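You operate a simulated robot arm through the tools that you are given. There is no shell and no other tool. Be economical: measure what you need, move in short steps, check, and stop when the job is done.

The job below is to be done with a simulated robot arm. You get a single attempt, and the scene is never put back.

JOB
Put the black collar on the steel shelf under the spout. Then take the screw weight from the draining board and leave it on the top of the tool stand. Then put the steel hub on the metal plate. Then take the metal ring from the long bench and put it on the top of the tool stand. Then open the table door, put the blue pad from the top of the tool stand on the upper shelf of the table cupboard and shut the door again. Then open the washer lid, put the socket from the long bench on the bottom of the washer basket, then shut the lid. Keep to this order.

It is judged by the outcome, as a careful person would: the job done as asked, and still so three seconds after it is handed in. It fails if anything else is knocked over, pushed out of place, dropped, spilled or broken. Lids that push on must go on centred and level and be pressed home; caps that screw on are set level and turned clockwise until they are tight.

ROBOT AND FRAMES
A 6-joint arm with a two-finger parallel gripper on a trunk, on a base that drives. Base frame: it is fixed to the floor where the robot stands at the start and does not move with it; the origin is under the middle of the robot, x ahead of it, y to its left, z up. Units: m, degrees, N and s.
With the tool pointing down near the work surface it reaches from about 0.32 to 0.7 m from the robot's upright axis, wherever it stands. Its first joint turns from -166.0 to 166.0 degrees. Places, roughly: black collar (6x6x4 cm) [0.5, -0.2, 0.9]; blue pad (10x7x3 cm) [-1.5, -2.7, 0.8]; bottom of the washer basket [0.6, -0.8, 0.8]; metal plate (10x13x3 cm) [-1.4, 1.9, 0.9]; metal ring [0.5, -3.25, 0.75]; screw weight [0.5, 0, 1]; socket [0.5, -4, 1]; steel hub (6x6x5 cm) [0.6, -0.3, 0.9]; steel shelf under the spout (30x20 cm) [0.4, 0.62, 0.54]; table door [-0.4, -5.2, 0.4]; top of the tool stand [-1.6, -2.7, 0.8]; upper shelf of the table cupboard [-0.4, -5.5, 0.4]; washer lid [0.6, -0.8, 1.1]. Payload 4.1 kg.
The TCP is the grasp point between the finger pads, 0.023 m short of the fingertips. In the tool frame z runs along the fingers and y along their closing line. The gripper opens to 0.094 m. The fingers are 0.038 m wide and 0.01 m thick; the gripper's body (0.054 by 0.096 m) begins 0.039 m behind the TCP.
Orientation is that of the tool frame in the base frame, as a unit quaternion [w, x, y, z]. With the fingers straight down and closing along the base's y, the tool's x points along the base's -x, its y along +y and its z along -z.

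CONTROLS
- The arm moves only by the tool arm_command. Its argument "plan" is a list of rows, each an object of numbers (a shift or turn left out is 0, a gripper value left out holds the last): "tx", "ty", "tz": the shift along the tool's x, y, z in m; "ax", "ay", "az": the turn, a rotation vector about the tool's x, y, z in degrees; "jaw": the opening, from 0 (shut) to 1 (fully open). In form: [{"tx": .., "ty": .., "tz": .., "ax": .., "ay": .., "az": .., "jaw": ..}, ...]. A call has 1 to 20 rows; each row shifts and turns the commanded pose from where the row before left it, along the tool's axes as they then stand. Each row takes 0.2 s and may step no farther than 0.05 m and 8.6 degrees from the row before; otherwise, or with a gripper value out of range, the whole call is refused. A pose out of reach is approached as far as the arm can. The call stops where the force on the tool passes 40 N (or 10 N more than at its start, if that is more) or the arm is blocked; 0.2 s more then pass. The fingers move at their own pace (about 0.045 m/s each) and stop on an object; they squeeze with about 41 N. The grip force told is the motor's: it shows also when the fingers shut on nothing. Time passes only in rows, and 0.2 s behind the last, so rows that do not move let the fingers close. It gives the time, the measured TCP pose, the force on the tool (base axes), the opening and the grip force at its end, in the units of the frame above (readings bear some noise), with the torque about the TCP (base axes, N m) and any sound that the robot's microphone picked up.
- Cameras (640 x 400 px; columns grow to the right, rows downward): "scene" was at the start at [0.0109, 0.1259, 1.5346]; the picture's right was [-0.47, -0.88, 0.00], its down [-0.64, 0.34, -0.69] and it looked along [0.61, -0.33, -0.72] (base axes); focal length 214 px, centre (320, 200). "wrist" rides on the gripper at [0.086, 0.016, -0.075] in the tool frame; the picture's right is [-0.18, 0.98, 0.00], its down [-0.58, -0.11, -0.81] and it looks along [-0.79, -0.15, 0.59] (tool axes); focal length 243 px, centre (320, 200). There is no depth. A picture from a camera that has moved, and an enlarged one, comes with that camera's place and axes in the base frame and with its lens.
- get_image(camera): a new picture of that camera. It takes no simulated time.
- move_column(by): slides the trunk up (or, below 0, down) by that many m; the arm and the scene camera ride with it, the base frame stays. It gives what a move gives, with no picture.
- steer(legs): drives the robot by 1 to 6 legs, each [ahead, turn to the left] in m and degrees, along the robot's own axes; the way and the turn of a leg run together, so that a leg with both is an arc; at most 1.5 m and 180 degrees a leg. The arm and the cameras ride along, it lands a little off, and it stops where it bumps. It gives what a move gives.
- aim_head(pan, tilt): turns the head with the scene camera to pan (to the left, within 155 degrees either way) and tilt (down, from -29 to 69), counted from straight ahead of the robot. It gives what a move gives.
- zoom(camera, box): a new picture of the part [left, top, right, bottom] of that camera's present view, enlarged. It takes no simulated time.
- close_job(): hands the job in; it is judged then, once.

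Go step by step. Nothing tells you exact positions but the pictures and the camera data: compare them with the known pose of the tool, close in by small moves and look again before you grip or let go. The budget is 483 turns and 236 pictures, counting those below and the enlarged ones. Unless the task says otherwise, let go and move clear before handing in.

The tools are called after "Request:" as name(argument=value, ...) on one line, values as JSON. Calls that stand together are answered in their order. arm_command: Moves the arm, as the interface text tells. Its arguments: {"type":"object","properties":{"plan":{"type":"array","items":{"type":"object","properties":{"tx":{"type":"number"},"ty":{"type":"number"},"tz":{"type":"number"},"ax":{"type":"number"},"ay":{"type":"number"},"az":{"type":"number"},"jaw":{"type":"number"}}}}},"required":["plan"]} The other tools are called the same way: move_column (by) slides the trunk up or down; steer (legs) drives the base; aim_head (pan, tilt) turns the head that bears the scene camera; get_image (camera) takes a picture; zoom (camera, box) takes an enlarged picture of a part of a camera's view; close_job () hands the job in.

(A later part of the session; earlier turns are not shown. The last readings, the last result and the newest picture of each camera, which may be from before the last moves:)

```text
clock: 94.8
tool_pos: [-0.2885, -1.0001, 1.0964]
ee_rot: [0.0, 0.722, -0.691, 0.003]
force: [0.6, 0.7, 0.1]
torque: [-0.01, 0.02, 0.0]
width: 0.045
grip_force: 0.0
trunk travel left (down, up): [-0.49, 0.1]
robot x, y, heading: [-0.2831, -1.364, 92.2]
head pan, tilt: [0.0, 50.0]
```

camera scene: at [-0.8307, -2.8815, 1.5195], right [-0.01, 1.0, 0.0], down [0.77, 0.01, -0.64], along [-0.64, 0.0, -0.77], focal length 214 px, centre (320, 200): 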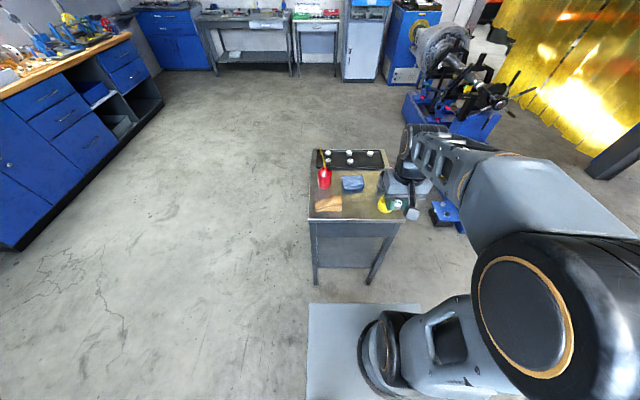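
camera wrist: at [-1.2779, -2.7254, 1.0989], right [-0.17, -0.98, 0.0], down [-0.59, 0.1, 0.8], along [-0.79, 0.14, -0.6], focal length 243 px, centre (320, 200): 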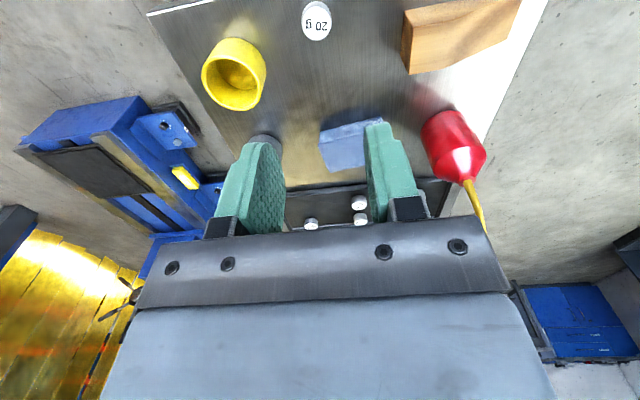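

Request:
steer(legs=[[1.17, -2.5], [0, -90], [0.29, 0]])

Request:
aim_head(pan=-25, tilt=45)

Request:
get_image(camera="scene")

Request:
get_image(camera="wrist")

```text
clock: 106.4
tool_pos: [0.3348, -0.1731, 1.0954]
ee_rot: [-0.003, 0.004, 1.0, -0.002]
force: [0.0, 0.5, 0.6]
torque: [0.01, 0.0, -0.03]
width: 0.0453
grip_force: 0.0
trunk travel left (down, up): [-0.49, 0.1]
robot x, y, heading: [-0.0267, -0.1622, -1.0]
head pan, tilt: [0.0, 50.0]
```

```text
clock: 107.3
tool_pos: [0.335, -0.1734, 1.0964]
ee_rot: [-0.003, 0.004, 1.0, -0.002]
force: [0.4, 0.0, -0.4]
torque: [0.01, -0.02, 0.01]
width: 0.0451
grip_force: 0.1
trunk travel left (down, up): [-0.49, 0.1]
robot x, y, heading: [-0.0251, -0.1615, -0.5]
head pan, tilt: [-25.0, 45.0]
```

```text
200 pictures are left
camera scene: at [-0.0121, -0.0298, 1.5264], right [-0.43, -0.9, 0.0], down [-0.64, 0.31, -0.71], along [0.64, -0.31, -0.71], focal length 214 px, centre (320, 200)
```

scene: 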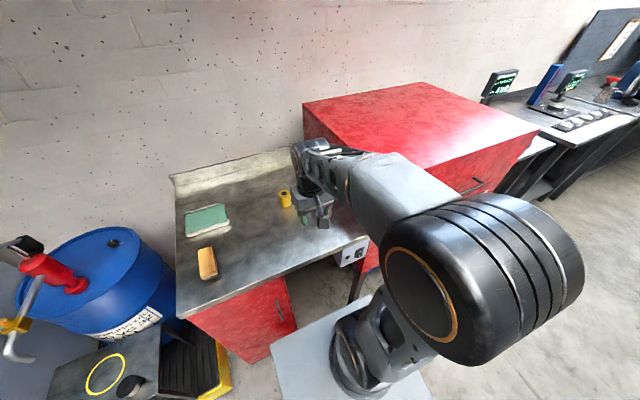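

```text
199 pictures are left
camera wrist: at [0.2489, -0.1561, 1.1713], right [0.19, 0.98, 0.0], down [0.58, -0.11, 0.8], along [0.79, -0.16, -0.59], focal length 243 px, centre (320, 200)
```

wrist: 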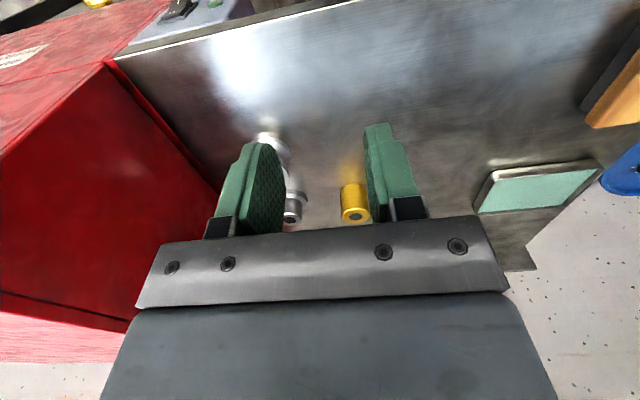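

I'll move above the hub near (0.61,-0.29) and open.

Request:
arm_command(plan=[{"tx": -0.04, "ty": -0.016, "jaw": 0.9}, {"tx": -0.04, "ty": -0.017}, {"tx": -0.04, "ty": -0.017}, {"tx": -0.04, "ty": -0.017}, {"tx": -0.04, "ty": -0.017}, {"tx": -0.04, "ty": -0.017}, {"tx": -0.03, "ty": -0.015}, {"tz": 0.03}])

Request:
get_image(camera="wrist")

Request:
get_image(camera="scene")

```text
clock: 109.1
tool_pos: [0.6035, -0.2932, 1.0619]
ee_rot: [-0.004, 0.005, 1.0, -0.003]
force: [0.7, 0.4, -0.8]
torque: [0.0, -0.02, -0.01]
width: 0.0845
grip_force: 0.1
trunk travel left (down, up): [-0.49, 0.1]
robot x, y, heading: [-0.0286, -0.1607, -0.6]
head pan, tilt: [-25.0, 45.0]
```

```text
198 pictures are left
camera wrist: at [0.5164, -0.2751, 1.1372], right [0.19, 0.98, 0.0], down [0.59, -0.11, 0.8], along [0.79, -0.16, -0.6], focal length 243 px, centre (320, 200)
```

wrist: 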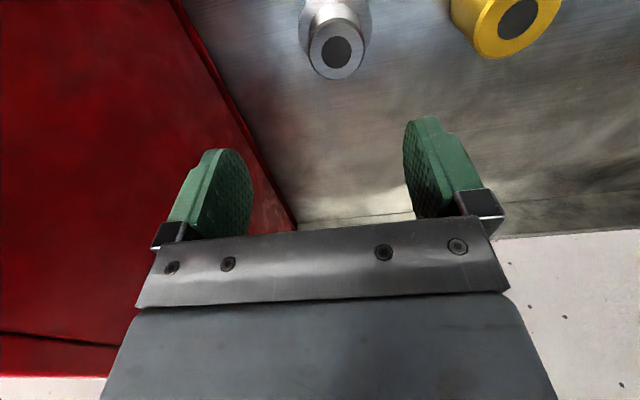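

```text
197 pictures are left
camera scene: at [-0.0119, -0.03, 1.5264], right [-0.43, -0.9, 0.0], down [-0.64, 0.31, -0.71], along [0.64, -0.31, -0.71], focal length 214 px, centre (320, 200)
```

scene: 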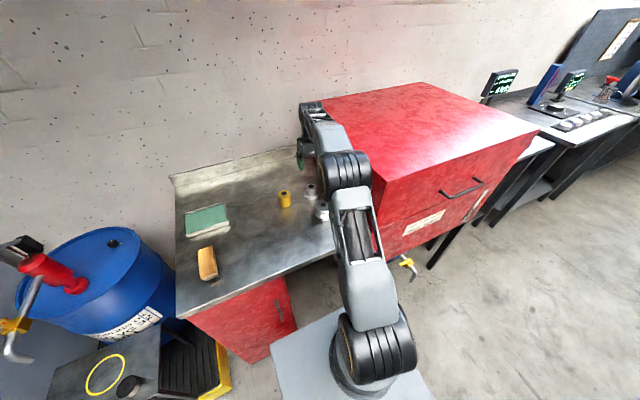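

Request:
arm_command(plan=[{"tx": 0.0115, "ty": 0.013}, {"tz": 0.04}, {"tz": 0.032}])

Request:
get_image(camera="wrist")

```text
clock: 109.9
tool_pos: [0.5922, -0.2792, 0.9934]
ee_rot: [-0.003, 0.004, 1.0, -0.001]
force: [0.1, 0.2, -1.3]
torque: [0.03, 0.02, 0.02]
width: 0.0845
grip_force: 0.0
trunk travel left (down, up): [-0.49, 0.1]
robot x, y, heading: [-0.0245, -0.1577, -0.5]
head pan, tilt: [-25.0, 45.0]
```

```text
196 pictures are left
camera wrist: at [0.5063, -0.2616, 1.0678], right [0.19, 0.98, 0.0], down [0.58, -0.11, 0.8], along [0.79, -0.16, -0.6], focal length 243 px, centre (320, 200)
```

wrist: 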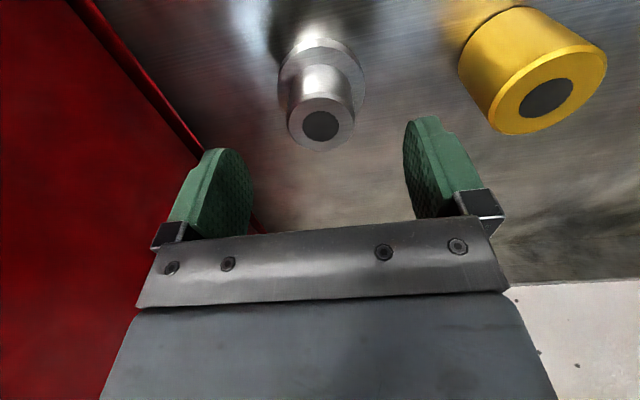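

Aligned; the top is near z 0.949. Lowering to grip the boss above the flange.

Request:
arm_command(plan=[{"tz": 0.025}, {"tz": 0.023}, {"jaw": 0.5}, {"jaw": 0.3}, {"jaw": 0.3}, {"jaw": 0.3}, {"jaw": 0.3}])

Request:
get_image(camera="wrist")

```text
clock: 111.5
tool_pos: [0.5894, -0.2791, 0.9449]
ee_rot: [-0.003, 0.004, 1.0, -0.001]
force: [0.1, -0.1, -0.1]
torque: [0.08, -0.01, -0.01]
width: 0.0413
grip_force: 41.7
trunk travel left (down, up): [-0.49, 0.1]
robot x, y, heading: [-0.0278, -0.1586, -0.8]
head pan, tilt: [-25.0, 45.0]
```

```text
195 pictures are left
camera wrist: at [0.5045, -0.2622, 1.0197], right [0.19, 0.98, 0.0], down [0.58, -0.11, 0.8], along [0.79, -0.16, -0.59], focal length 243 px, centre (320, 200)
```

wrist: 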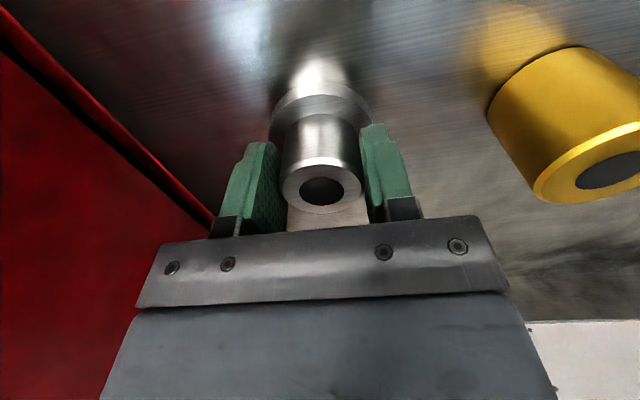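

Hub gripped (41 mm). Lift, retract, back up and look towards the plate's table.

Request:
arm_command(plan=[{"tz": -0.03}, {"tz": -0.04}, {"tz": -0.05}, {"tz": -0.04}, {"tx": 0.035, "ty": 0.015}, {"tx": 0.045, "ty": 0.02}, {"tx": 0.045, "ty": 0.02}, {"tx": 0.045, "ty": 0.02}, {"tx": 0.045, "ty": 0.02}])

Request:
steer(legs=[[-0.4, 0], [0, 90]])

Request:
aim_head(pan=35, tilt=30)

Request:
get_image(camera="scene")

```text
clock: 113.5
tool_pos: [0.3813, -0.1811, 1.1068]
ee_rot: [-0.001, 0.004, 1.0, -0.002]
force: [0.0, -0.1, -3.7]
torque: [0.02, 0.0, 0.02]
width: 0.0414
grip_force: 41.7
trunk travel left (down, up): [-0.49, 0.1]
robot x, y, heading: [-0.027, -0.1588, -0.6]
head pan, tilt: [-25.0, 45.0]
```

```text
clock: 119.8
tool_pos: [-0.4145, 0.2532, 1.107]
ee_rot: [0.0, 0.716, -0.698, 0.003]
force: [-0.1, 0.4, -3.6]
torque: [-0.05, -0.01, -0.02]
width: 0.0415
grip_force: 40.9
trunk travel left (down, up): [-0.49, 0.1]
robot x, y, heading: [-0.4212, -0.1572, 91.4]
head pan, tilt: [-25.0, 45.0]
```

```text
clock: 121.2
tool_pos: [-0.4141, 0.2527, 1.1072]
ee_rot: [0.001, 0.716, -0.698, 0.003]
force: [-0.4, -0.2, -2.9]
torque: [-0.02, -0.01, 0.0]
width: 0.0412
grip_force: 41.5
trunk travel left (down, up): [-0.49, 0.1]
robot x, y, heading: [-0.422, -0.152, 91.6]
head pan, tilt: [35.0, 30.0]
```

```text
194 pictures are left
camera scene: at [-0.6397, -0.1503, 1.549], right [0.81, 0.59, 0.0], down [0.3, -0.4, -0.87], along [-0.51, 0.7, -0.5], focal length 214 px, centre (320, 200)
```

scene: 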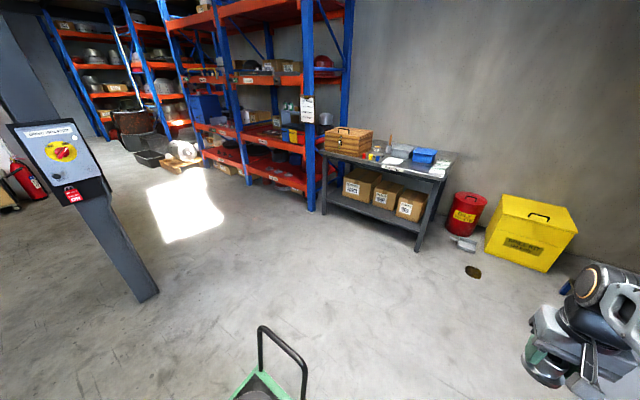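

Request:
zoom(camera="scene", box=[310, 110, 470, 210])

```text
4.00 times, centred on (390, 160) of scene
camera zoom: at [-0.6397, -0.1503, 1.549], right [0.81, 0.59, 0.0], down [0.3, -0.4, -0.87], along [-0.51, 0.7, -0.5], focal length 858 px, centre (40, 360)
```

zoom: 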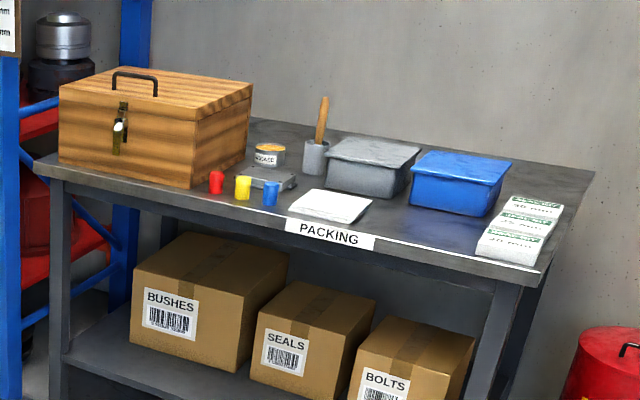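

The plate is the grey flat block in front of the wood box, at about (-1.39,1.8). I'll drive in an L to face the table.

Request:
steer(legs=[[1.3, -1.5], [0, 90], [0.9, 0]])

Request:
aim_head(pan=-80, tilt=45)

Request:
get_image(camera="scene")

```text
clock: 135.8
tool_pos: [-1.7398, 1.1493, 1.1061]
ee_rot: [-0.002, 1.0, 0.013, 0.003]
force: [-0.2, 0.0, -3.8]
torque: [-0.01, 0.0, 0.01]
width: 0.0415
grip_force: 41.0
trunk travel left (down, up): [-0.49, 0.1]
robot x, y, heading: [-1.3282, 1.1466, -178.7]
head pan, tilt: [35.0, 30.0]
```

```text
clock: 137.8
tool_pos: [-1.7394, 1.1484, 1.1061]
ee_rot: [-0.001, 1.0, 0.013, 0.003]
force: [0.0, 0.5, -3.5]
torque: [-0.02, 0.0, 0.0]
width: 0.0414
grip_force: 41.2
trunk travel left (down, up): [-0.49, 0.1]
robot x, y, heading: [-1.3295, 1.1396, -178.7]
head pan, tilt: [-80.0, 45.0]
```

```text
192 pictures are left
camera scene: at [-1.2809, 1.0544, 1.5264], right [0.98, 0.2, 0.0], down [0.14, -0.69, -0.71], along [-0.14, 0.69, -0.71], focal length 214 px, centre (320, 200)
```

scene: 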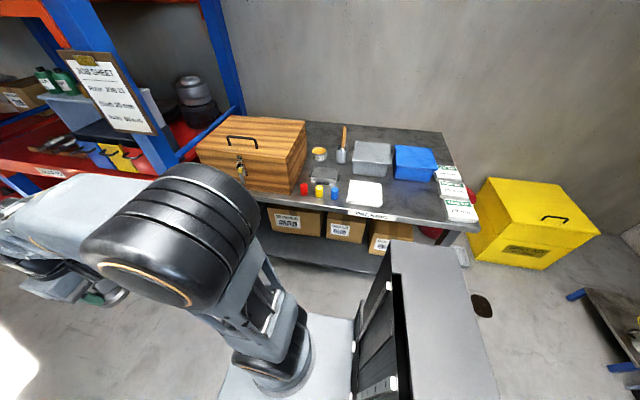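

Turn right to face the table.

Request:
steer(legs=[[0, -91]])

Request:
aim_head(pan=0, tilt=48)

Request:
get_image(camera="scene")

Request:
get_image(camera="wrist")

```text
clock: 142.1
tool_pos: [-1.3113, 1.5525, 1.1065]
ee_rot: [0.0, -0.707, 0.707, -0.003]
force: [0.3, 0.0, -3.5]
torque: [-0.01, 0.0, 0.0]
width: 0.0411
grip_force: 40.4
trunk travel left (down, up): [-0.49, 0.1]
robot x, y, heading: [-1.3288, 1.1411, 89.5]
head pan, tilt: [-80.0, 45.0]
```

```text
clock: 143.6
tool_pos: [-1.3098, 1.5532, 1.1074]
ee_rot: [-0.001, -0.707, 0.707, -0.003]
force: [-0.3, 0.4, -2.9]
torque: [-0.06, -0.01, 0.01]
width: 0.0414
grip_force: 41.2
trunk travel left (down, up): [-0.49, 0.1]
robot x, y, heading: [-1.3252, 1.1443, 89.8]
head pan, tilt: [0.0, 48.0]
```

```text
191 pictures are left
camera scene: at [-1.4949, 1.1591, 1.5222], right [1.0, 0.0, 0.0], down [0.0, -0.74, -0.67], along [0.0, 0.67, -0.74], focal length 214 px, centre (320, 200)
```

scene: 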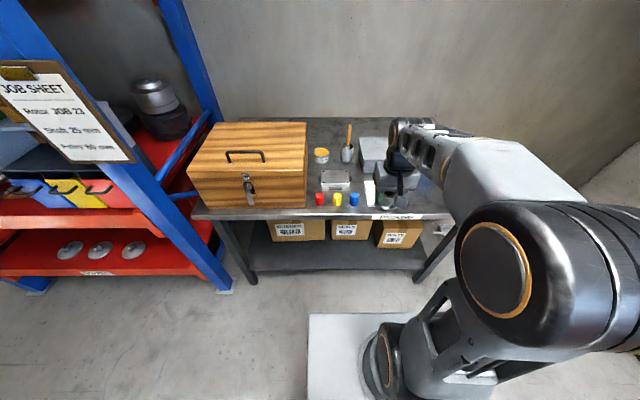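

```text
190 pictures are left
camera wrist: at [-1.3269, 1.4663, 1.1816], right [-0.98, 0.18, 0.0], down [0.11, 0.59, 0.8], along [0.15, 0.79, -0.6], focal length 243 px, centre (320, 200)
```

wrist: 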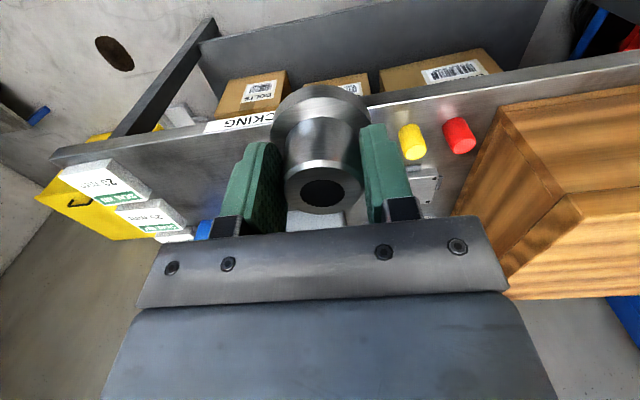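

Request:
zoom(camera="scene", box=[280, 130, 440, 230])

```text
4.00 times, centred on (360, 180) of scene
camera zoom: at [-1.4949, 1.1591, 1.5222], right [1.0, 0.0, 0.0], down [0.0, -0.74, -0.67], along [0.0, 0.67, -0.74], focal length 858 px, centre (160, 280)
```

zoom: 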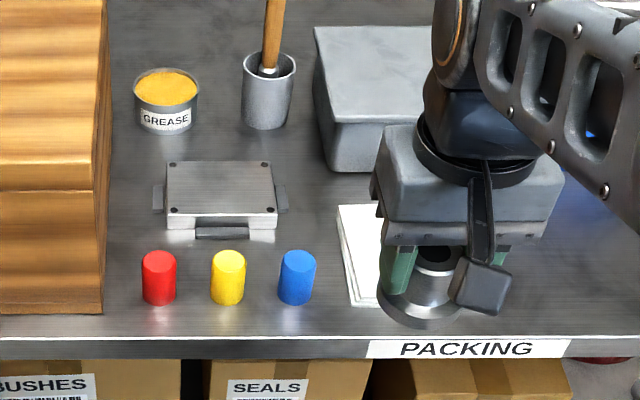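

The metal plate (with corner bolts) is centred near (-1.428,1.853), top about z 0.90. I'll edge the base forward 10 cm, then bring the hub above it.

Request:
steer(legs=[[0.1, 0]])

Request:
arm_command(plan=[{"tx": -0.02, "ty": 0.02}, {"tx": -0.03, "ty": 0.025}, {"tx": -0.03, "ty": 0.025}, {"tx": -0.04, "ty": 0.02}, {"tx": -0.04, "ty": 0.02}, {"tx": -0.04, "ty": 0.01}])

Request:
get_image(camera="wrist")

Request:
get_image(camera="scene")

```text
clock: 144.7
tool_pos: [-1.31, 1.6519, 1.1064]
ee_rot: [-0.001, -0.707, 0.707, -0.003]
force: [1.1, 1.4, -3.0]
torque: [-0.04, -0.02, -0.02]
width: 0.0413
grip_force: 41.2
trunk travel left (down, up): [-0.49, 0.1]
robot x, y, heading: [-1.3291, 1.2443, 89.9]
head pan, tilt: [0.0, 48.0]
```

```text
clock: 146.1
tool_pos: [-1.4308, 1.8487, 1.1077]
ee_rot: [-0.002, -0.707, 0.707, -0.005]
force: [0.1, 0.2, -2.9]
torque: [-0.06, -0.01, 0.02]
width: 0.0414
grip_force: 41.0
trunk travel left (down, up): [-0.49, 0.1]
robot x, y, heading: [-1.3287, 1.2423, 90.1]
head pan, tilt: [0.0, 48.0]
```

```text
188 pictures are left
camera wrist: at [-1.4472, 1.7639, 1.1831], right [-0.98, 0.18, -0.01], down [0.11, 0.59, 0.8], along [0.15, 0.79, -0.6], focal length 243 px, centre (320, 200)
```

wrist: 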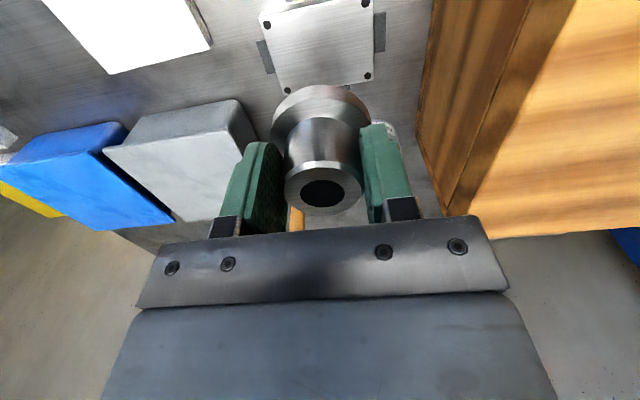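

```text
187 pictures are left
camera scene: at [-1.495, 1.2598, 1.5221], right [1.0, 0.0, 0.0], down [0.0, -0.74, -0.67], along [0.0, 0.67, -0.74], focal length 214 px, centre (320, 200)
```

scene: 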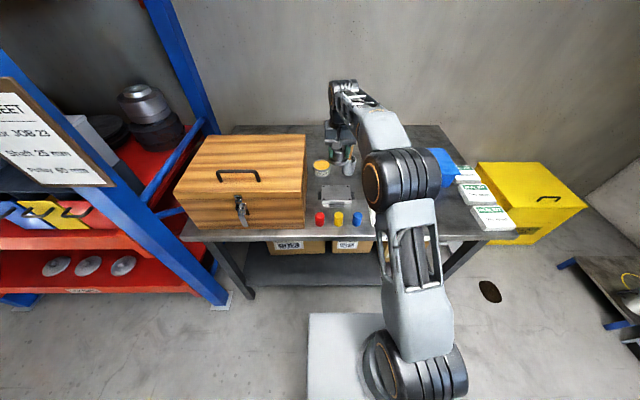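

The plate centre works out at about (-1.427,1.874), top z≈0.88. Shift forward and lower partway.

Request:
arm_command(plan=[{"tx": -0.025, "ty": -0.004}, {"tz": 0.04}, {"tz": 0.04}, {"tz": 0.04}, {"tz": 0.02}])

Request:
get_image(camera="wrist")

Request:
zoom(camera="scene", box=[280, 130, 440, 230])

```text
clock: 147.3
tool_pos: [-1.4262, 1.8785, 0.9662]
ee_rot: [-0.002, -0.707, 0.707, -0.003]
force: [0.0, 0.7, -2.9]
torque: [-0.03, 0.0, -0.04]
width: 0.0413
grip_force: 41.3
trunk travel left (down, up): [-0.49, 0.1]
robot x, y, heading: [-1.3244, 1.2437, 89.5]
head pan, tilt: [0.0, 48.0]
```

```text
186 pictures are left
camera wrist: at [-1.4416, 1.7917, 1.0403], right [-0.98, 0.18, 0.0], down [0.11, 0.59, 0.8], along [0.15, 0.79, -0.6], focal length 243 px, centre (320, 200)
```

wrist: 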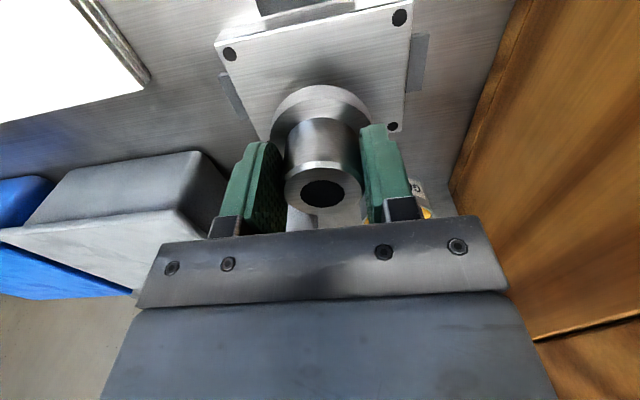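

```text
4.00 times, centred on (360, 180) of scene
camera zoom: at [-1.4948, 1.2594, 1.5222], right [1.0, 0.0, 0.0], down [0.0, -0.74, -0.67], along [0.0, 0.67, -0.74], focal length 858 px, centre (160, 280)
```

zoom: 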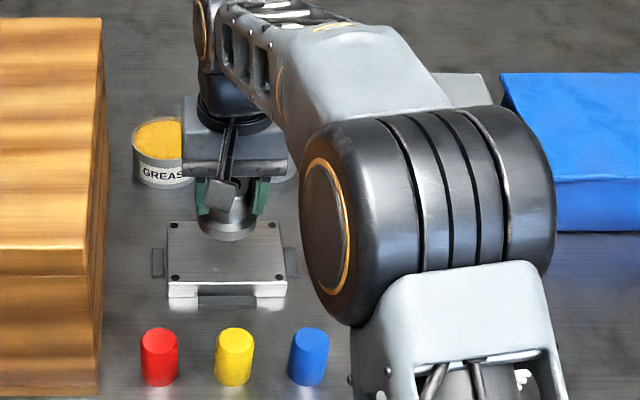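

Aligned with the plate centre. Lowering.

Request:
arm_command(plan=[{"tz": 0.02}, {"tz": 0.01}, {"tz": 0.004}])

Request:
get_image(camera="wrist")

```text
clock: 148.1
tool_pos: [-1.4247, 1.8756, 0.9298]
ee_rot: [0.001, 0.707, -0.707, 0.004]
force: [-0.5, -0.7, -4.3]
torque: [-0.01, 0.0, -0.01]
width: 0.0412
grip_force: 41.1
trunk travel left (down, up): [-0.49, 0.1]
robot x, y, heading: [-1.3303, 1.2399, 89.6]
head pan, tilt: [0.0, 48.0]
```

```text
184 pictures are left
camera wrist: at [-1.4413, 1.7903, 1.0049], right [-0.98, 0.18, 0.0], down [0.11, 0.59, 0.8], along [0.15, 0.79, -0.6], focal length 243 px, centre (320, 200)
```

wrist: 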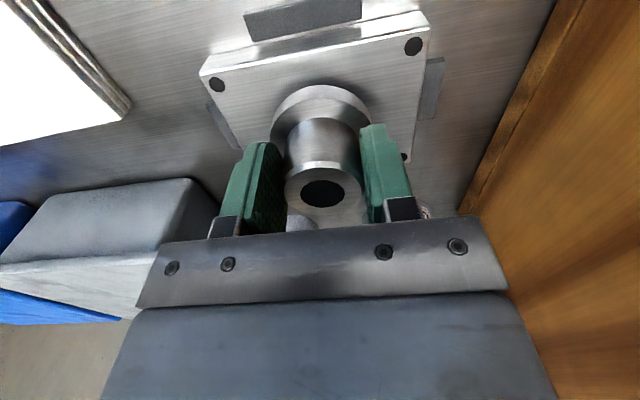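

Request:
arm_command(plan=[{"tz": 0.003}, {"tz": 0.003}, {"tz": 0.002}, {"tz": 0.002}])

```text
clock: 149.1
tool_pos: [-1.4255, 1.877, 0.9218]
ee_rot: [0.0, 0.708, -0.707, 0.003]
force: [0.9, 0.1, -2.9]
torque: [-0.03, 0.02, 0.04]
width: 0.0413
grip_force: 40.7
trunk travel left (down, up): [-0.49, 0.1]
robot x, y, heading: [-1.3273, 1.2429, 89.6]
head pan, tilt: [0.0, 48.0]
```

Request:
arm_command(plan=[{"tz": 0.003}, {"tz": 0.003}, {"tz": 0.003}, {"tz": 0.003}])

```text
clock: 150.1
tool_pos: [-1.4251, 1.8764, 0.9142]
ee_rot: [-0.003, 0.707, -0.707, -0.001]
force: [-2.4, -1.9, 30.4]
torque: [0.24, 0.5, 0.04]
width: 0.0417
grip_force: 41.4
trunk travel left (down, up): [-0.49, 0.1]
robot x, y, heading: [-1.3298, 1.245, 89.8]
head pan, tilt: [0.0, 48.0]
```

Contact with the plate. Release and lift.

Request:
arm_command(plan=[{"tz": -0.004}, {"jaw": 0.7}, {"jaw": 0.7}, {}, {"tz": -0.02}, {"tz": -0.04}, {"tz": -0.05}, {"tz": -0.05}, {"tz": -0.03}])

Request:
get_image(camera="wrist")

```text
clock: 152.1
tool_pos: [-1.4241, 1.8759, 1.1049]
ee_rot: [0.001, 0.707, -0.707, 0.003]
force: [0.4, 0.1, 0.4]
torque: [0.01, 0.04, -0.02]
width: 0.0659
grip_force: 0.1
trunk travel left (down, up): [-0.49, 0.1]
robot x, y, heading: [-1.3319, 1.2418, 89.9]
head pan, tilt: [0.0, 48.0]
```

```text
183 pictures are left
camera wrist: at [-1.4422, 1.7895, 1.1798], right [-0.98, 0.18, 0.0], down [0.11, 0.59, 0.8], along [0.15, 0.79, -0.6], focal length 243 px, centre (320, 200)
```

wrist: 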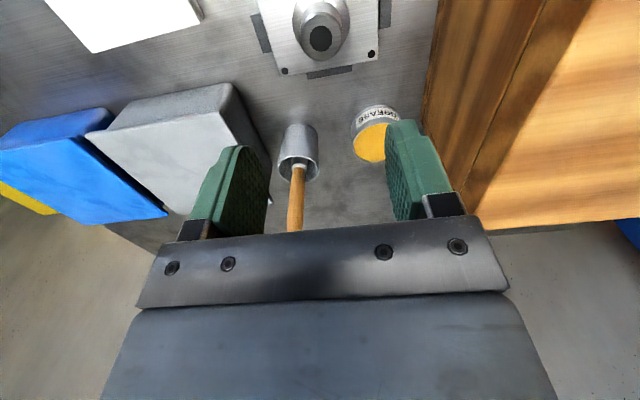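

Hub sits on the plate. Retract and drive to the long bench for the ring.

Request:
arm_command(plan=[{"tx": 0.04, "ty": -0.01}, {"tx": 0.045, "ty": -0.02}, {"tx": 0.045, "ty": -0.02}, {"tx": 0.045, "ty": -0.02}, {"tx": 0.045, "ty": -0.015}])

Request:
steer(legs=[[-0.12, 0], [0, -90], [1.04, 0], [0, -90], [1.2, 0]])

```text
clock: 153.3
tool_pos: [-1.3399, 1.6579, 1.1034]
ee_rot: [0.0, -0.707, 0.708, -0.002]
force: [-0.6, 0.9, 0.3]
torque: [-0.02, 0.0, 0.01]
width: 0.0657
grip_force: 0.1
trunk travel left (down, up): [-0.49, 0.1]
robot x, y, heading: [-1.3291, 1.2414, 89.7]
head pan, tilt: [0.0, 48.0]
```

```text
clock: 173.0
tool_pos: [-0.258, -0.5119, 1.1037]
ee_rot: [-0.003, 0.703, 0.711, 0.001]
force: [0.5, 1.4, -0.6]
torque: [0.01, 0.03, -0.02]
width: 0.0659
grip_force: 0.0
trunk travel left (down, up): [-0.49, 0.1]
robot x, y, heading: [-0.2743, -0.095, -89.5]
head pan, tilt: [0.0, 48.0]
```

Request:
steer(legs=[[1.5, -0.5], [1.2, 0]])

Request:
aim_head(pan=65, tilt=35)

Request:
get_image(camera="scene")

```text
clock: 186.2
tool_pos: [-0.2166, -3.2319, 1.1045]
ee_rot: [-0.003, 0.7, 0.714, 0.0]
force: [-0.6, 1.0, -0.3]
torque: [-0.01, 0.01, 0.01]
width: 0.0656
grip_force: 0.2
trunk travel left (down, up): [-0.49, 0.1]
robot x, y, heading: [-0.2388, -2.8132, -89.2]
head pan, tilt: [0.0, 48.0]
```

```text
clock: 187.6
tool_pos: [-0.2179, -3.231, 1.1049]
ee_rot: [-0.003, 0.7, 0.715, 0.0]
force: [0.0, -1.0, 0.2]
torque: [0.0, 0.01, -0.01]
width: 0.0656
grip_force: 0.1
trunk travel left (down, up): [-0.49, 0.1]
robot x, y, heading: [-0.2365, -2.8155, -88.9]
head pan, tilt: [65.0, 35.0]
```

```text
182 pictures are left
camera scene: at [0.0065, -2.7906, 1.5412], right [-0.41, -0.91, 0.0], down [-0.52, 0.23, -0.82], along [0.75, -0.33, -0.57], focal length 214 px, centre (320, 200)
```

scene: 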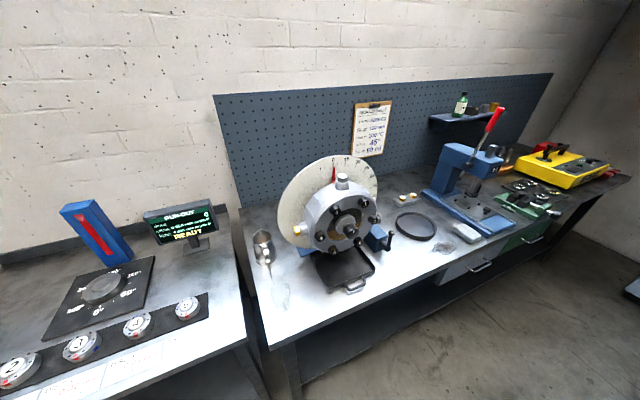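

Request:
zoom(camera="scene", box=[230, 180, 430, 305])

Request:
zoom(camera="scene", box=[380, 130, 580, 255])

```text
3.20 times, centred on (330, 242) of scene
camera zoom: at [0.0065, -2.7906, 1.5412], right [-0.41, -0.91, 0.0], down [-0.52, 0.23, -0.82], along [0.75, -0.33, -0.57], focal length 686 px, centre (288, 64)
```

zoom: 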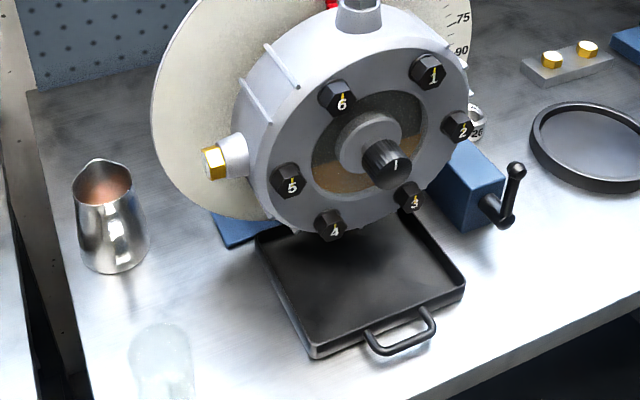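

```text
3.20 times, centred on (480, 192) of scene
camera zoom: at [0.0065, -2.7906, 1.5412], right [-0.41, -0.91, 0.0], down [-0.52, 0.23, -0.82], along [0.75, -0.33, -0.57], focal length 686 px, centre (-192, 224)
```

zoom: 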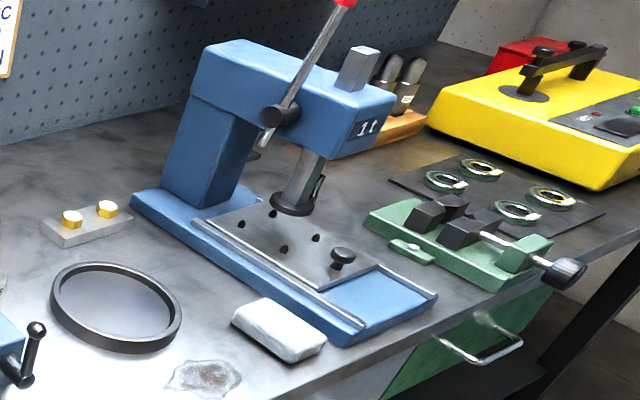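

The bench carries a numbered drum machine, a pan, a press etc. The ring isn't obvious yet, so I'll drive on and face the bench around y=-3.35.

Request:
steer(legs=[[0.55, 0], [0, 89]])

Request:
aim_head(pan=10, tilt=40)

Request:
get_image(camera="scene")

```text
clock: 194.5
tool_pos: [0.1872, -3.3395, 1.1045]
ee_rot: [-0.003, -0.006, 1.0, -0.002]
force: [0.8, 0.3, 0.1]
torque: [0.01, -0.02, 0.01]
width: 0.066
grip_force: 0.2
trunk travel left (down, up): [-0.49, 0.1]
robot x, y, heading: [-0.2315, -3.3573, 0.5]
head pan, tilt: [65.0, 35.0]
```

```text
clock: 195.8
tool_pos: [0.1879, -3.3391, 1.1021]
ee_rot: [-0.003, -0.008, 1.0, -0.002]
force: [-0.3, -0.3, -0.2]
torque: [-0.02, 0.0, 0.0]
width: 0.0659
grip_force: 0.0
trunk travel left (down, up): [-0.49, 0.1]
robot x, y, heading: [-0.2304, -3.3575, 0.6]
head pan, tilt: [10.0, 40.0]
```

```text
179 pictures are left
camera scene: at [-0.2072, -3.1793, 1.5336], right [0.18, -0.98, 0.0], down [-0.63, -0.12, -0.77], along [0.75, 0.14, -0.64], focal length 214 px, centre (320, 200)
```

scene: 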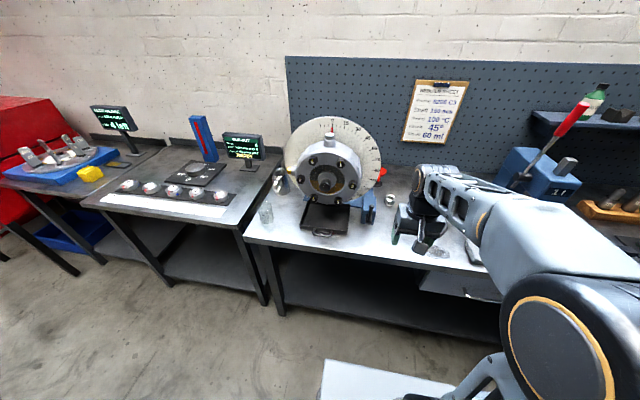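

Request:
zoom(camera="scene", box=[230, 150, 430, 275])

Request:
get_image(camera="wrist")

```text
3.20 times, centred on (330, 212) of scene
camera zoom: at [-0.2072, -3.1793, 1.5336], right [0.18, -0.98, 0.0], down [-0.63, -0.12, -0.77], along [0.75, 0.14, -0.64], focal length 686 px, centre (288, 160)
```

zoom: 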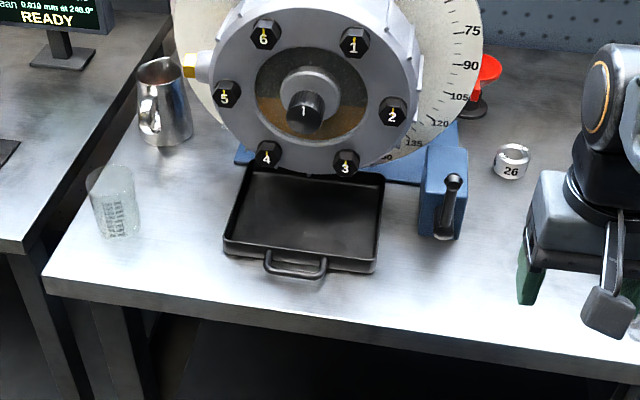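

```text
177 pictures are left
camera wrist: at [0.1008, -3.3243, 1.1782], right [0.17, 0.99, 0.0], down [0.59, -0.1, 0.8], along [0.79, -0.14, -0.59], focal length 243 px, centre (320, 200)
```

wrist: 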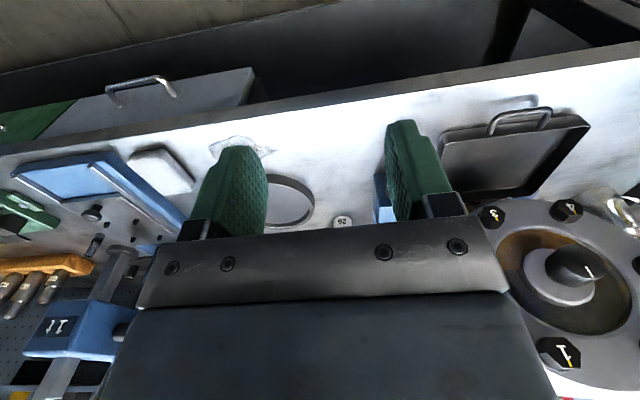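

The ring is the one marked "26", near (0.617,-3.363), beside the drum machine. I'll shift the robot to y≈-3.55 so the arm comes in away from the dial, then edge forward.

Request:
steer(legs=[[0, -90], [0.19, 0], [0, 90], [0.2, 0]])

Request:
aim_head(pan=0, tilt=45)

Request:
get_image(camera="scene")

```text
clock: 206.1
tool_pos: [0.3863, -3.5363, 1.1042]
ee_rot: [-0.002, -0.003, 1.0, -0.003]
force: [-0.6, 0.3, 0.1]
torque: [-0.03, -0.03, 0.01]
width: 0.0659
grip_force: 0.1
trunk travel left (down, up): [-0.49, 0.1]
robot x, y, heading: [-0.0294, -3.5482, 0.2]
head pan, tilt: [10.0, 40.0]
```

```text
clock: 206.8
tool_pos: [0.386, -3.5368, 1.1035]
ee_rot: [-0.003, -0.003, 1.0, -0.001]
force: [-0.6, 0.1, 0.2]
torque: [0.0, -0.01, -0.01]
width: 0.066
grip_force: 0.0
trunk travel left (down, up): [-0.49, 0.1]
robot x, y, heading: [-0.0297, -3.5484, 0.4]
head pan, tilt: [0.0, 45.0]
```

```text
176 pictures are left
camera scene: at [-0.0096, -3.3876, 1.5264], right [0.0, -1.0, 0.0], down [-0.71, 0.0, -0.71], along [0.71, 0.0, -0.71], focal length 214 px, centre (320, 200)
```

scene: 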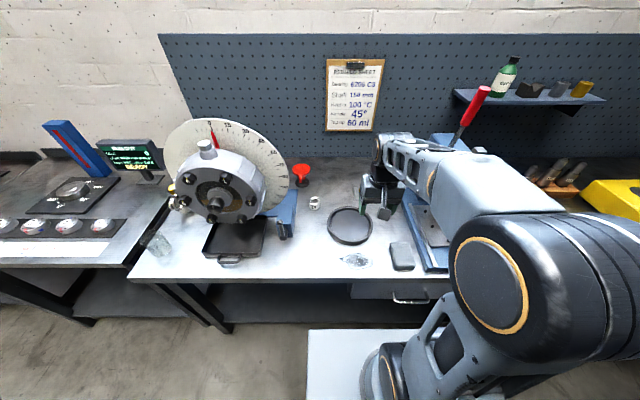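

Request:
zoom(camera="scene", box=[250, 140, 410, 280])

```text
2.86 times, centred on (330, 210) of scene
camera zoom: at [-0.0096, -3.3876, 1.5264], right [0.0, -1.0, 0.0], down [-0.71, 0.0, -0.71], along [0.71, 0.0, -0.71], focal length 613 px, centre (291, 171)
```

zoom: 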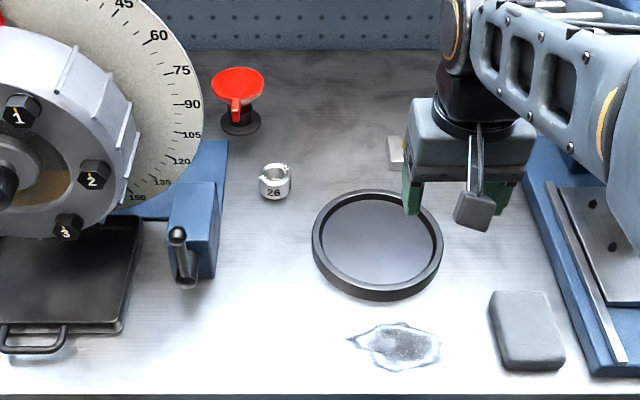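

I move above the ring and look with the wrist camera.

Request:
arm_command(plan=[{"tx": -0.03, "ty": 0.025, "jaw": 0.8}, {"tx": -0.035, "ty": 0.03}, {"tx": -0.035, "ty": 0.03}, {"tx": -0.035, "ty": 0.03}, {"tx": -0.035, "ty": 0.03}, {"tx": -0.035, "ty": 0.03}, {"tx": -0.02}, {"tz": 0.04}, {"tz": 0.03}])

Request:
get_image(camera="wrist")

Request:
get_image(camera="scene")

```text
clock: 208.8
tool_pos: [0.612, -3.3602, 1.0303]
ee_rot: [-0.002, -0.003, 1.0, -0.002]
force: [-0.7, 0.3, 0.8]
torque: [0.0, 0.0, 0.01]
width: 0.0751
grip_force: 0.0
trunk travel left (down, up): [-0.49, 0.1]
robot x, y, heading: [-0.032, -3.5524, 0.1]
head pan, tilt: [0.0, 45.0]
```

```text
174 pictures are left
camera wrist: at [0.5259, -3.3442, 1.105], right [0.18, 0.98, 0.0], down [0.59, -0.1, 0.8], along [0.79, -0.15, -0.6], focal length 243 px, centre (320, 200)
```

wrist: 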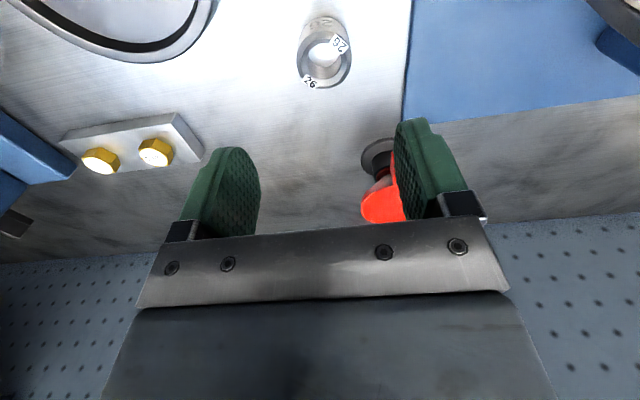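

```text
173 pictures are left
camera scene: at [-0.0095, -3.3875, 1.5264], right [0.0, -1.0, 0.0], down [-0.71, 0.0, -0.71], along [0.71, 0.0, -0.71], focal length 214 px, centre (320, 200)
```

scene: 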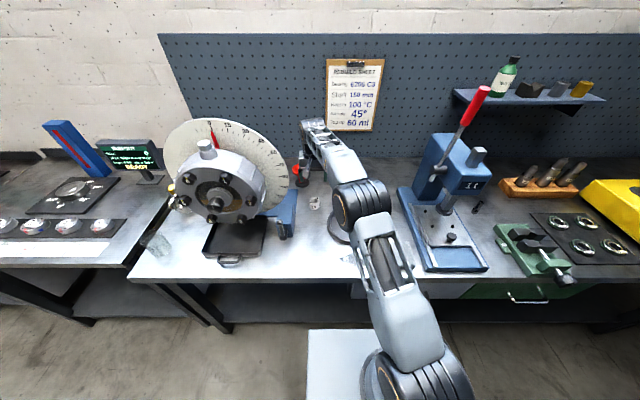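

Request:
arm_command(plan=[{"tx": -0.008}, {"tz": 0.04}, {"tz": 0.04}, {"tz": 0.02}])

Request:
get_image(camera="wrist")

```text
clock: 209.8
tool_pos: [0.6163, -3.3589, 0.9329]
ee_rot: [-0.002, -0.003, 1.0, -0.002]
force: [-0.5, 0.2, -0.1]
torque: [0.0, -0.03, 0.02]
width: 0.0753
grip_force: 0.1
trunk travel left (down, up): [-0.49, 0.1]
robot x, y, heading: [-0.0306, -3.5563, 0.1]
head pan, tilt: [0.0, 45.0]
```

```text
172 pictures are left
camera wrist: at [0.5309, -3.3437, 1.0067], right [0.18, 0.98, 0.0], down [0.59, -0.1, 0.8], along [0.79, -0.15, -0.59], focal length 243 px, centre (320, 200)
```

wrist: 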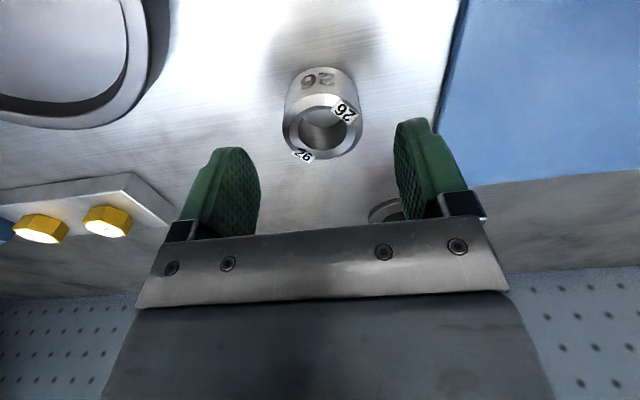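

Aligned (ring ~42 mm). Lowering and closing.

Request:
arm_command(plan=[{"tz": 0.02}, {"tz": 0.015}, {"jaw": 0.4}, {"jaw": 0.3}, {"jaw": 0.3}, {"jaw": 0.3}, {"jaw": 0.3}])

Request:
get_image(camera="wrist")

```text
clock: 211.4
tool_pos: [0.6181, -3.36, 0.8963]
ee_rot: [-0.003, -0.002, 1.0, -0.002]
force: [0.3, -0.5, 0.9]
torque: [0.04, 0.03, 0.01]
width: 0.0451
grip_force: 40.6
trunk travel left (down, up): [-0.49, 0.1]
robot x, y, heading: [-0.0331, -3.5501, -0.0]
head pan, tilt: [0.0, 45.0]
```

```text
171 pictures are left
camera wrist: at [0.5322, -3.3428, 0.9716], right [0.18, 0.98, 0.0], down [0.59, -0.1, 0.8], along [0.79, -0.15, -0.6], focal length 243 px, centre (320, 200)
```

wrist: 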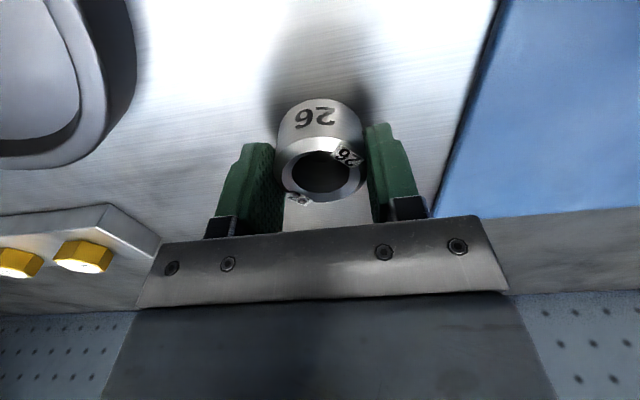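

Gripped. Lift, retract, and drive back to the tool stand.

Request:
arm_command(plan=[{"tz": -0.03}, {"tz": -0.05}, {"tz": -0.05}, {"tz": -0.05}, {"tz": -0.03}, {"tx": 0.035, "ty": -0.03}, {"tx": 0.035, "ty": -0.03}, {"tx": 0.035, "ty": -0.03}, {"tx": 0.04, "ty": -0.03}, {"tx": 0.04, "ty": -0.03}, {"tx": 0.045, "ty": -0.03}])

Request:
steer(legs=[[-0.22, 0], [0, 90], [0.82, 0], [0, 90]])

```text
refused: row 11 steps farther than a row can; nothing moved
```

```text
clock: 224.9
tool_pos: [-0.9129, -2.9699, 0.8969]
ee_rot: [-0.002, 0.999, 0.043, 0.002]
force: [0.0, 0.2, 0.2]
torque: [0.01, 0.0, 0.0]
width: 0.0452
grip_force: 40.6
trunk travel left (down, up): [-0.49, 0.1]
robot x, y, heading: [-0.281, -2.722, -175.3]
head pan, tilt: [0.0, 45.0]
```

My arm plan was refused but the drive still ran with the arm out – I must check that nothing was disturbed on the bench.

Request:
aim_head(pan=138, tilt=35)

Request:
get_image(camera="scene")

Request:
get_image(camera="wrist")

```text
clock: 227.2
tool_pos: [-0.9134, -2.9699, 0.8962]
ee_rot: [-0.001, 0.999, 0.042, 0.002]
force: [-0.9, -0.1, -0.5]
torque: [-0.02, -0.01, 0.0]
width: 0.0448
grip_force: 40.6
trunk travel left (down, up): [-0.49, 0.1]
robot x, y, heading: [-0.2817, -2.7274, -175.2]
head pan, tilt: [138.0, 35.0]
```

```text
170 pictures are left
camera scene: at [-0.1373, -2.9428, 1.5412], right [-0.61, -0.8, 0.0], down [-0.46, 0.35, -0.82], along [0.65, -0.5, -0.57], focal length 214 px, centre (320, 200)
```

scene: 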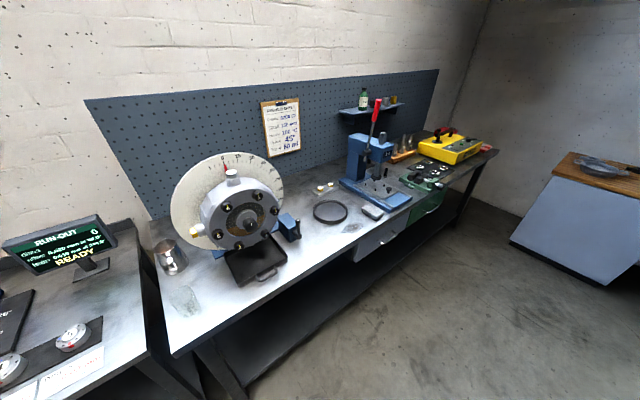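

```text
169 pictures are left
camera wrist: at [-0.8249, -2.9784, 0.9717], right [-0.1, -1.0, 0.0], down [-0.59, 0.06, 0.8], along [-0.8, 0.08, -0.6], focal length 243 px, centre (320, 200)
```

wrist: 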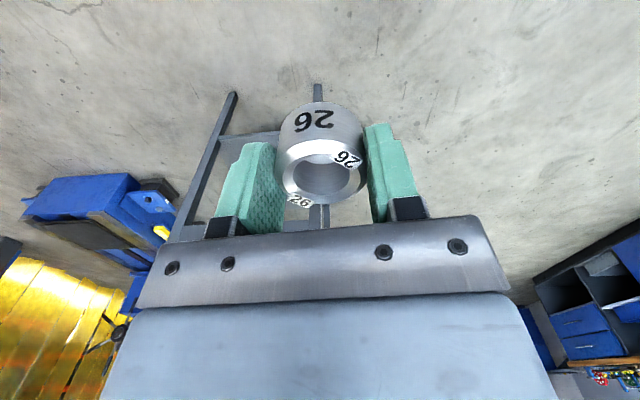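

Request:
zoom(camera="scene", box=[150, 150, 420, 300])

```text
2.37 times, centred on (285, 225) of scene
camera zoom: at [-0.1373, -2.9428, 1.5412], right [-0.61, -0.8, 0.0], down [-0.46, 0.35, -0.82], along [0.65, -0.5, -0.57], focal length 508 px, centre (403, 141)
```

zoom: 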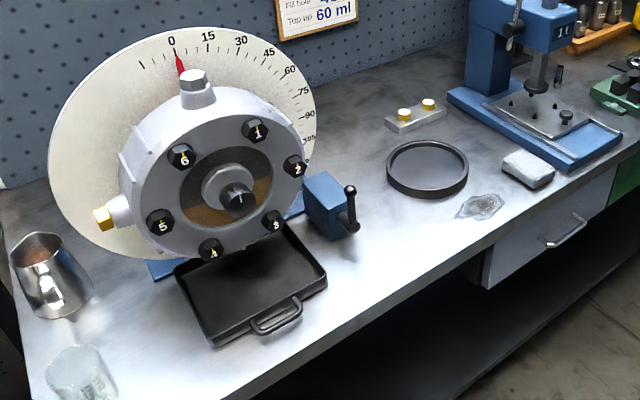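

The bench is untouched and the ring is still held. I'll raise and retract the arm first.

Request:
arm_command(plan=[{"tz": -0.04}, {"tz": -0.045}, {"tz": -0.045}, {"tz": -0.045}, {"tz": -0.03}, {"tx": 0.035, "ty": -0.03}, {"tx": 0.035, "ty": -0.03}, {"tx": 0.035, "ty": -0.03}, {"tx": 0.035, "ty": -0.03}, {"tx": 0.035, "ty": -0.03}, {"tx": 0.035, "ty": -0.03}, {"tx": 0.035, "ty": -0.02}])

```text
clock: 229.8
tool_pos: [-0.6788, -2.7472, 1.1062]
ee_rot: [-0.003, 0.999, 0.042, 0.002]
force: [-0.1, -0.2, -0.9]
torque: [-0.03, 0.01, 0.0]
width: 0.045
grip_force: 41.4
out of reach, approached as far as the arm can: row 5
trunk travel left (down, up): [-0.49, 0.1]
robot x, y, heading: [-0.279, -2.7288, -175.4]
head pan, tilt: [138.0, 35.0]
```

Request:
steer(legs=[[0, -5], [0.54, 0]])

Request:
aim_head(pan=0, tilt=50)

Request:
zoom(camera="scene", box=[295, 135, 415, 235])

Request:
get_image(camera="wrist")

```text
clock: 233.3
tool_pos: [-1.1999, -2.7049, 1.1048]
ee_rot: [-0.002, 1.0, -0.003, 0.004]
force: [0.1, 0.3, -0.9]
torque: [0.02, 0.02, -0.03]
width: 0.0449
grip_force: 41.8
trunk travel left (down, up): [-0.49, 0.1]
robot x, y, heading: [-0.8021, -2.7209, 179.2]
head pan, tilt: [138.0, 35.0]
```

```text
clock: 235.5
tool_pos: [-1.2004, -2.7052, 1.1059]
ee_rot: [-0.001, 1.0, -0.004, 0.002]
force: [0.6, 0.6, -1.1]
torque: [0.03, 0.01, -0.03]
width: 0.0448
grip_force: 41.2
trunk travel left (down, up): [-0.49, 0.1]
robot x, y, heading: [-0.8016, -2.7213, 179.3]
head pan, tilt: [0.0, 50.0]
```

```text
4.00 times, centred on (355, 185) of scene
camera zoom: at [-0.82, -2.89, 1.5195], right [0.01, 1.0, 0.0], down [0.77, -0.01, -0.64], along [-0.64, 0.01, -0.77], focal length 858 px, centre (180, 260)
```

zoom: 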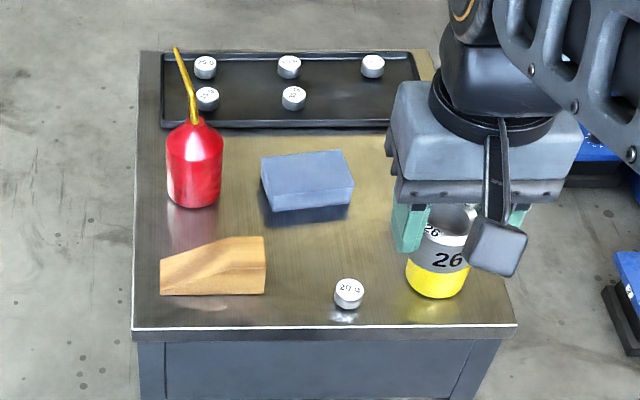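

```text
166 pictures are left
camera wrist: at [-1.1144, -2.7223, 1.1809], right [-0.19, -0.98, 0.0], down [-0.58, 0.11, 0.8], along [-0.79, 0.16, -0.6], focal length 243 px, centre (320, 200)
```

wrist: 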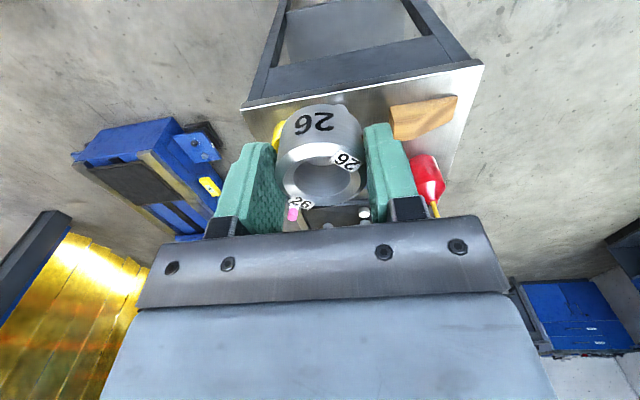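

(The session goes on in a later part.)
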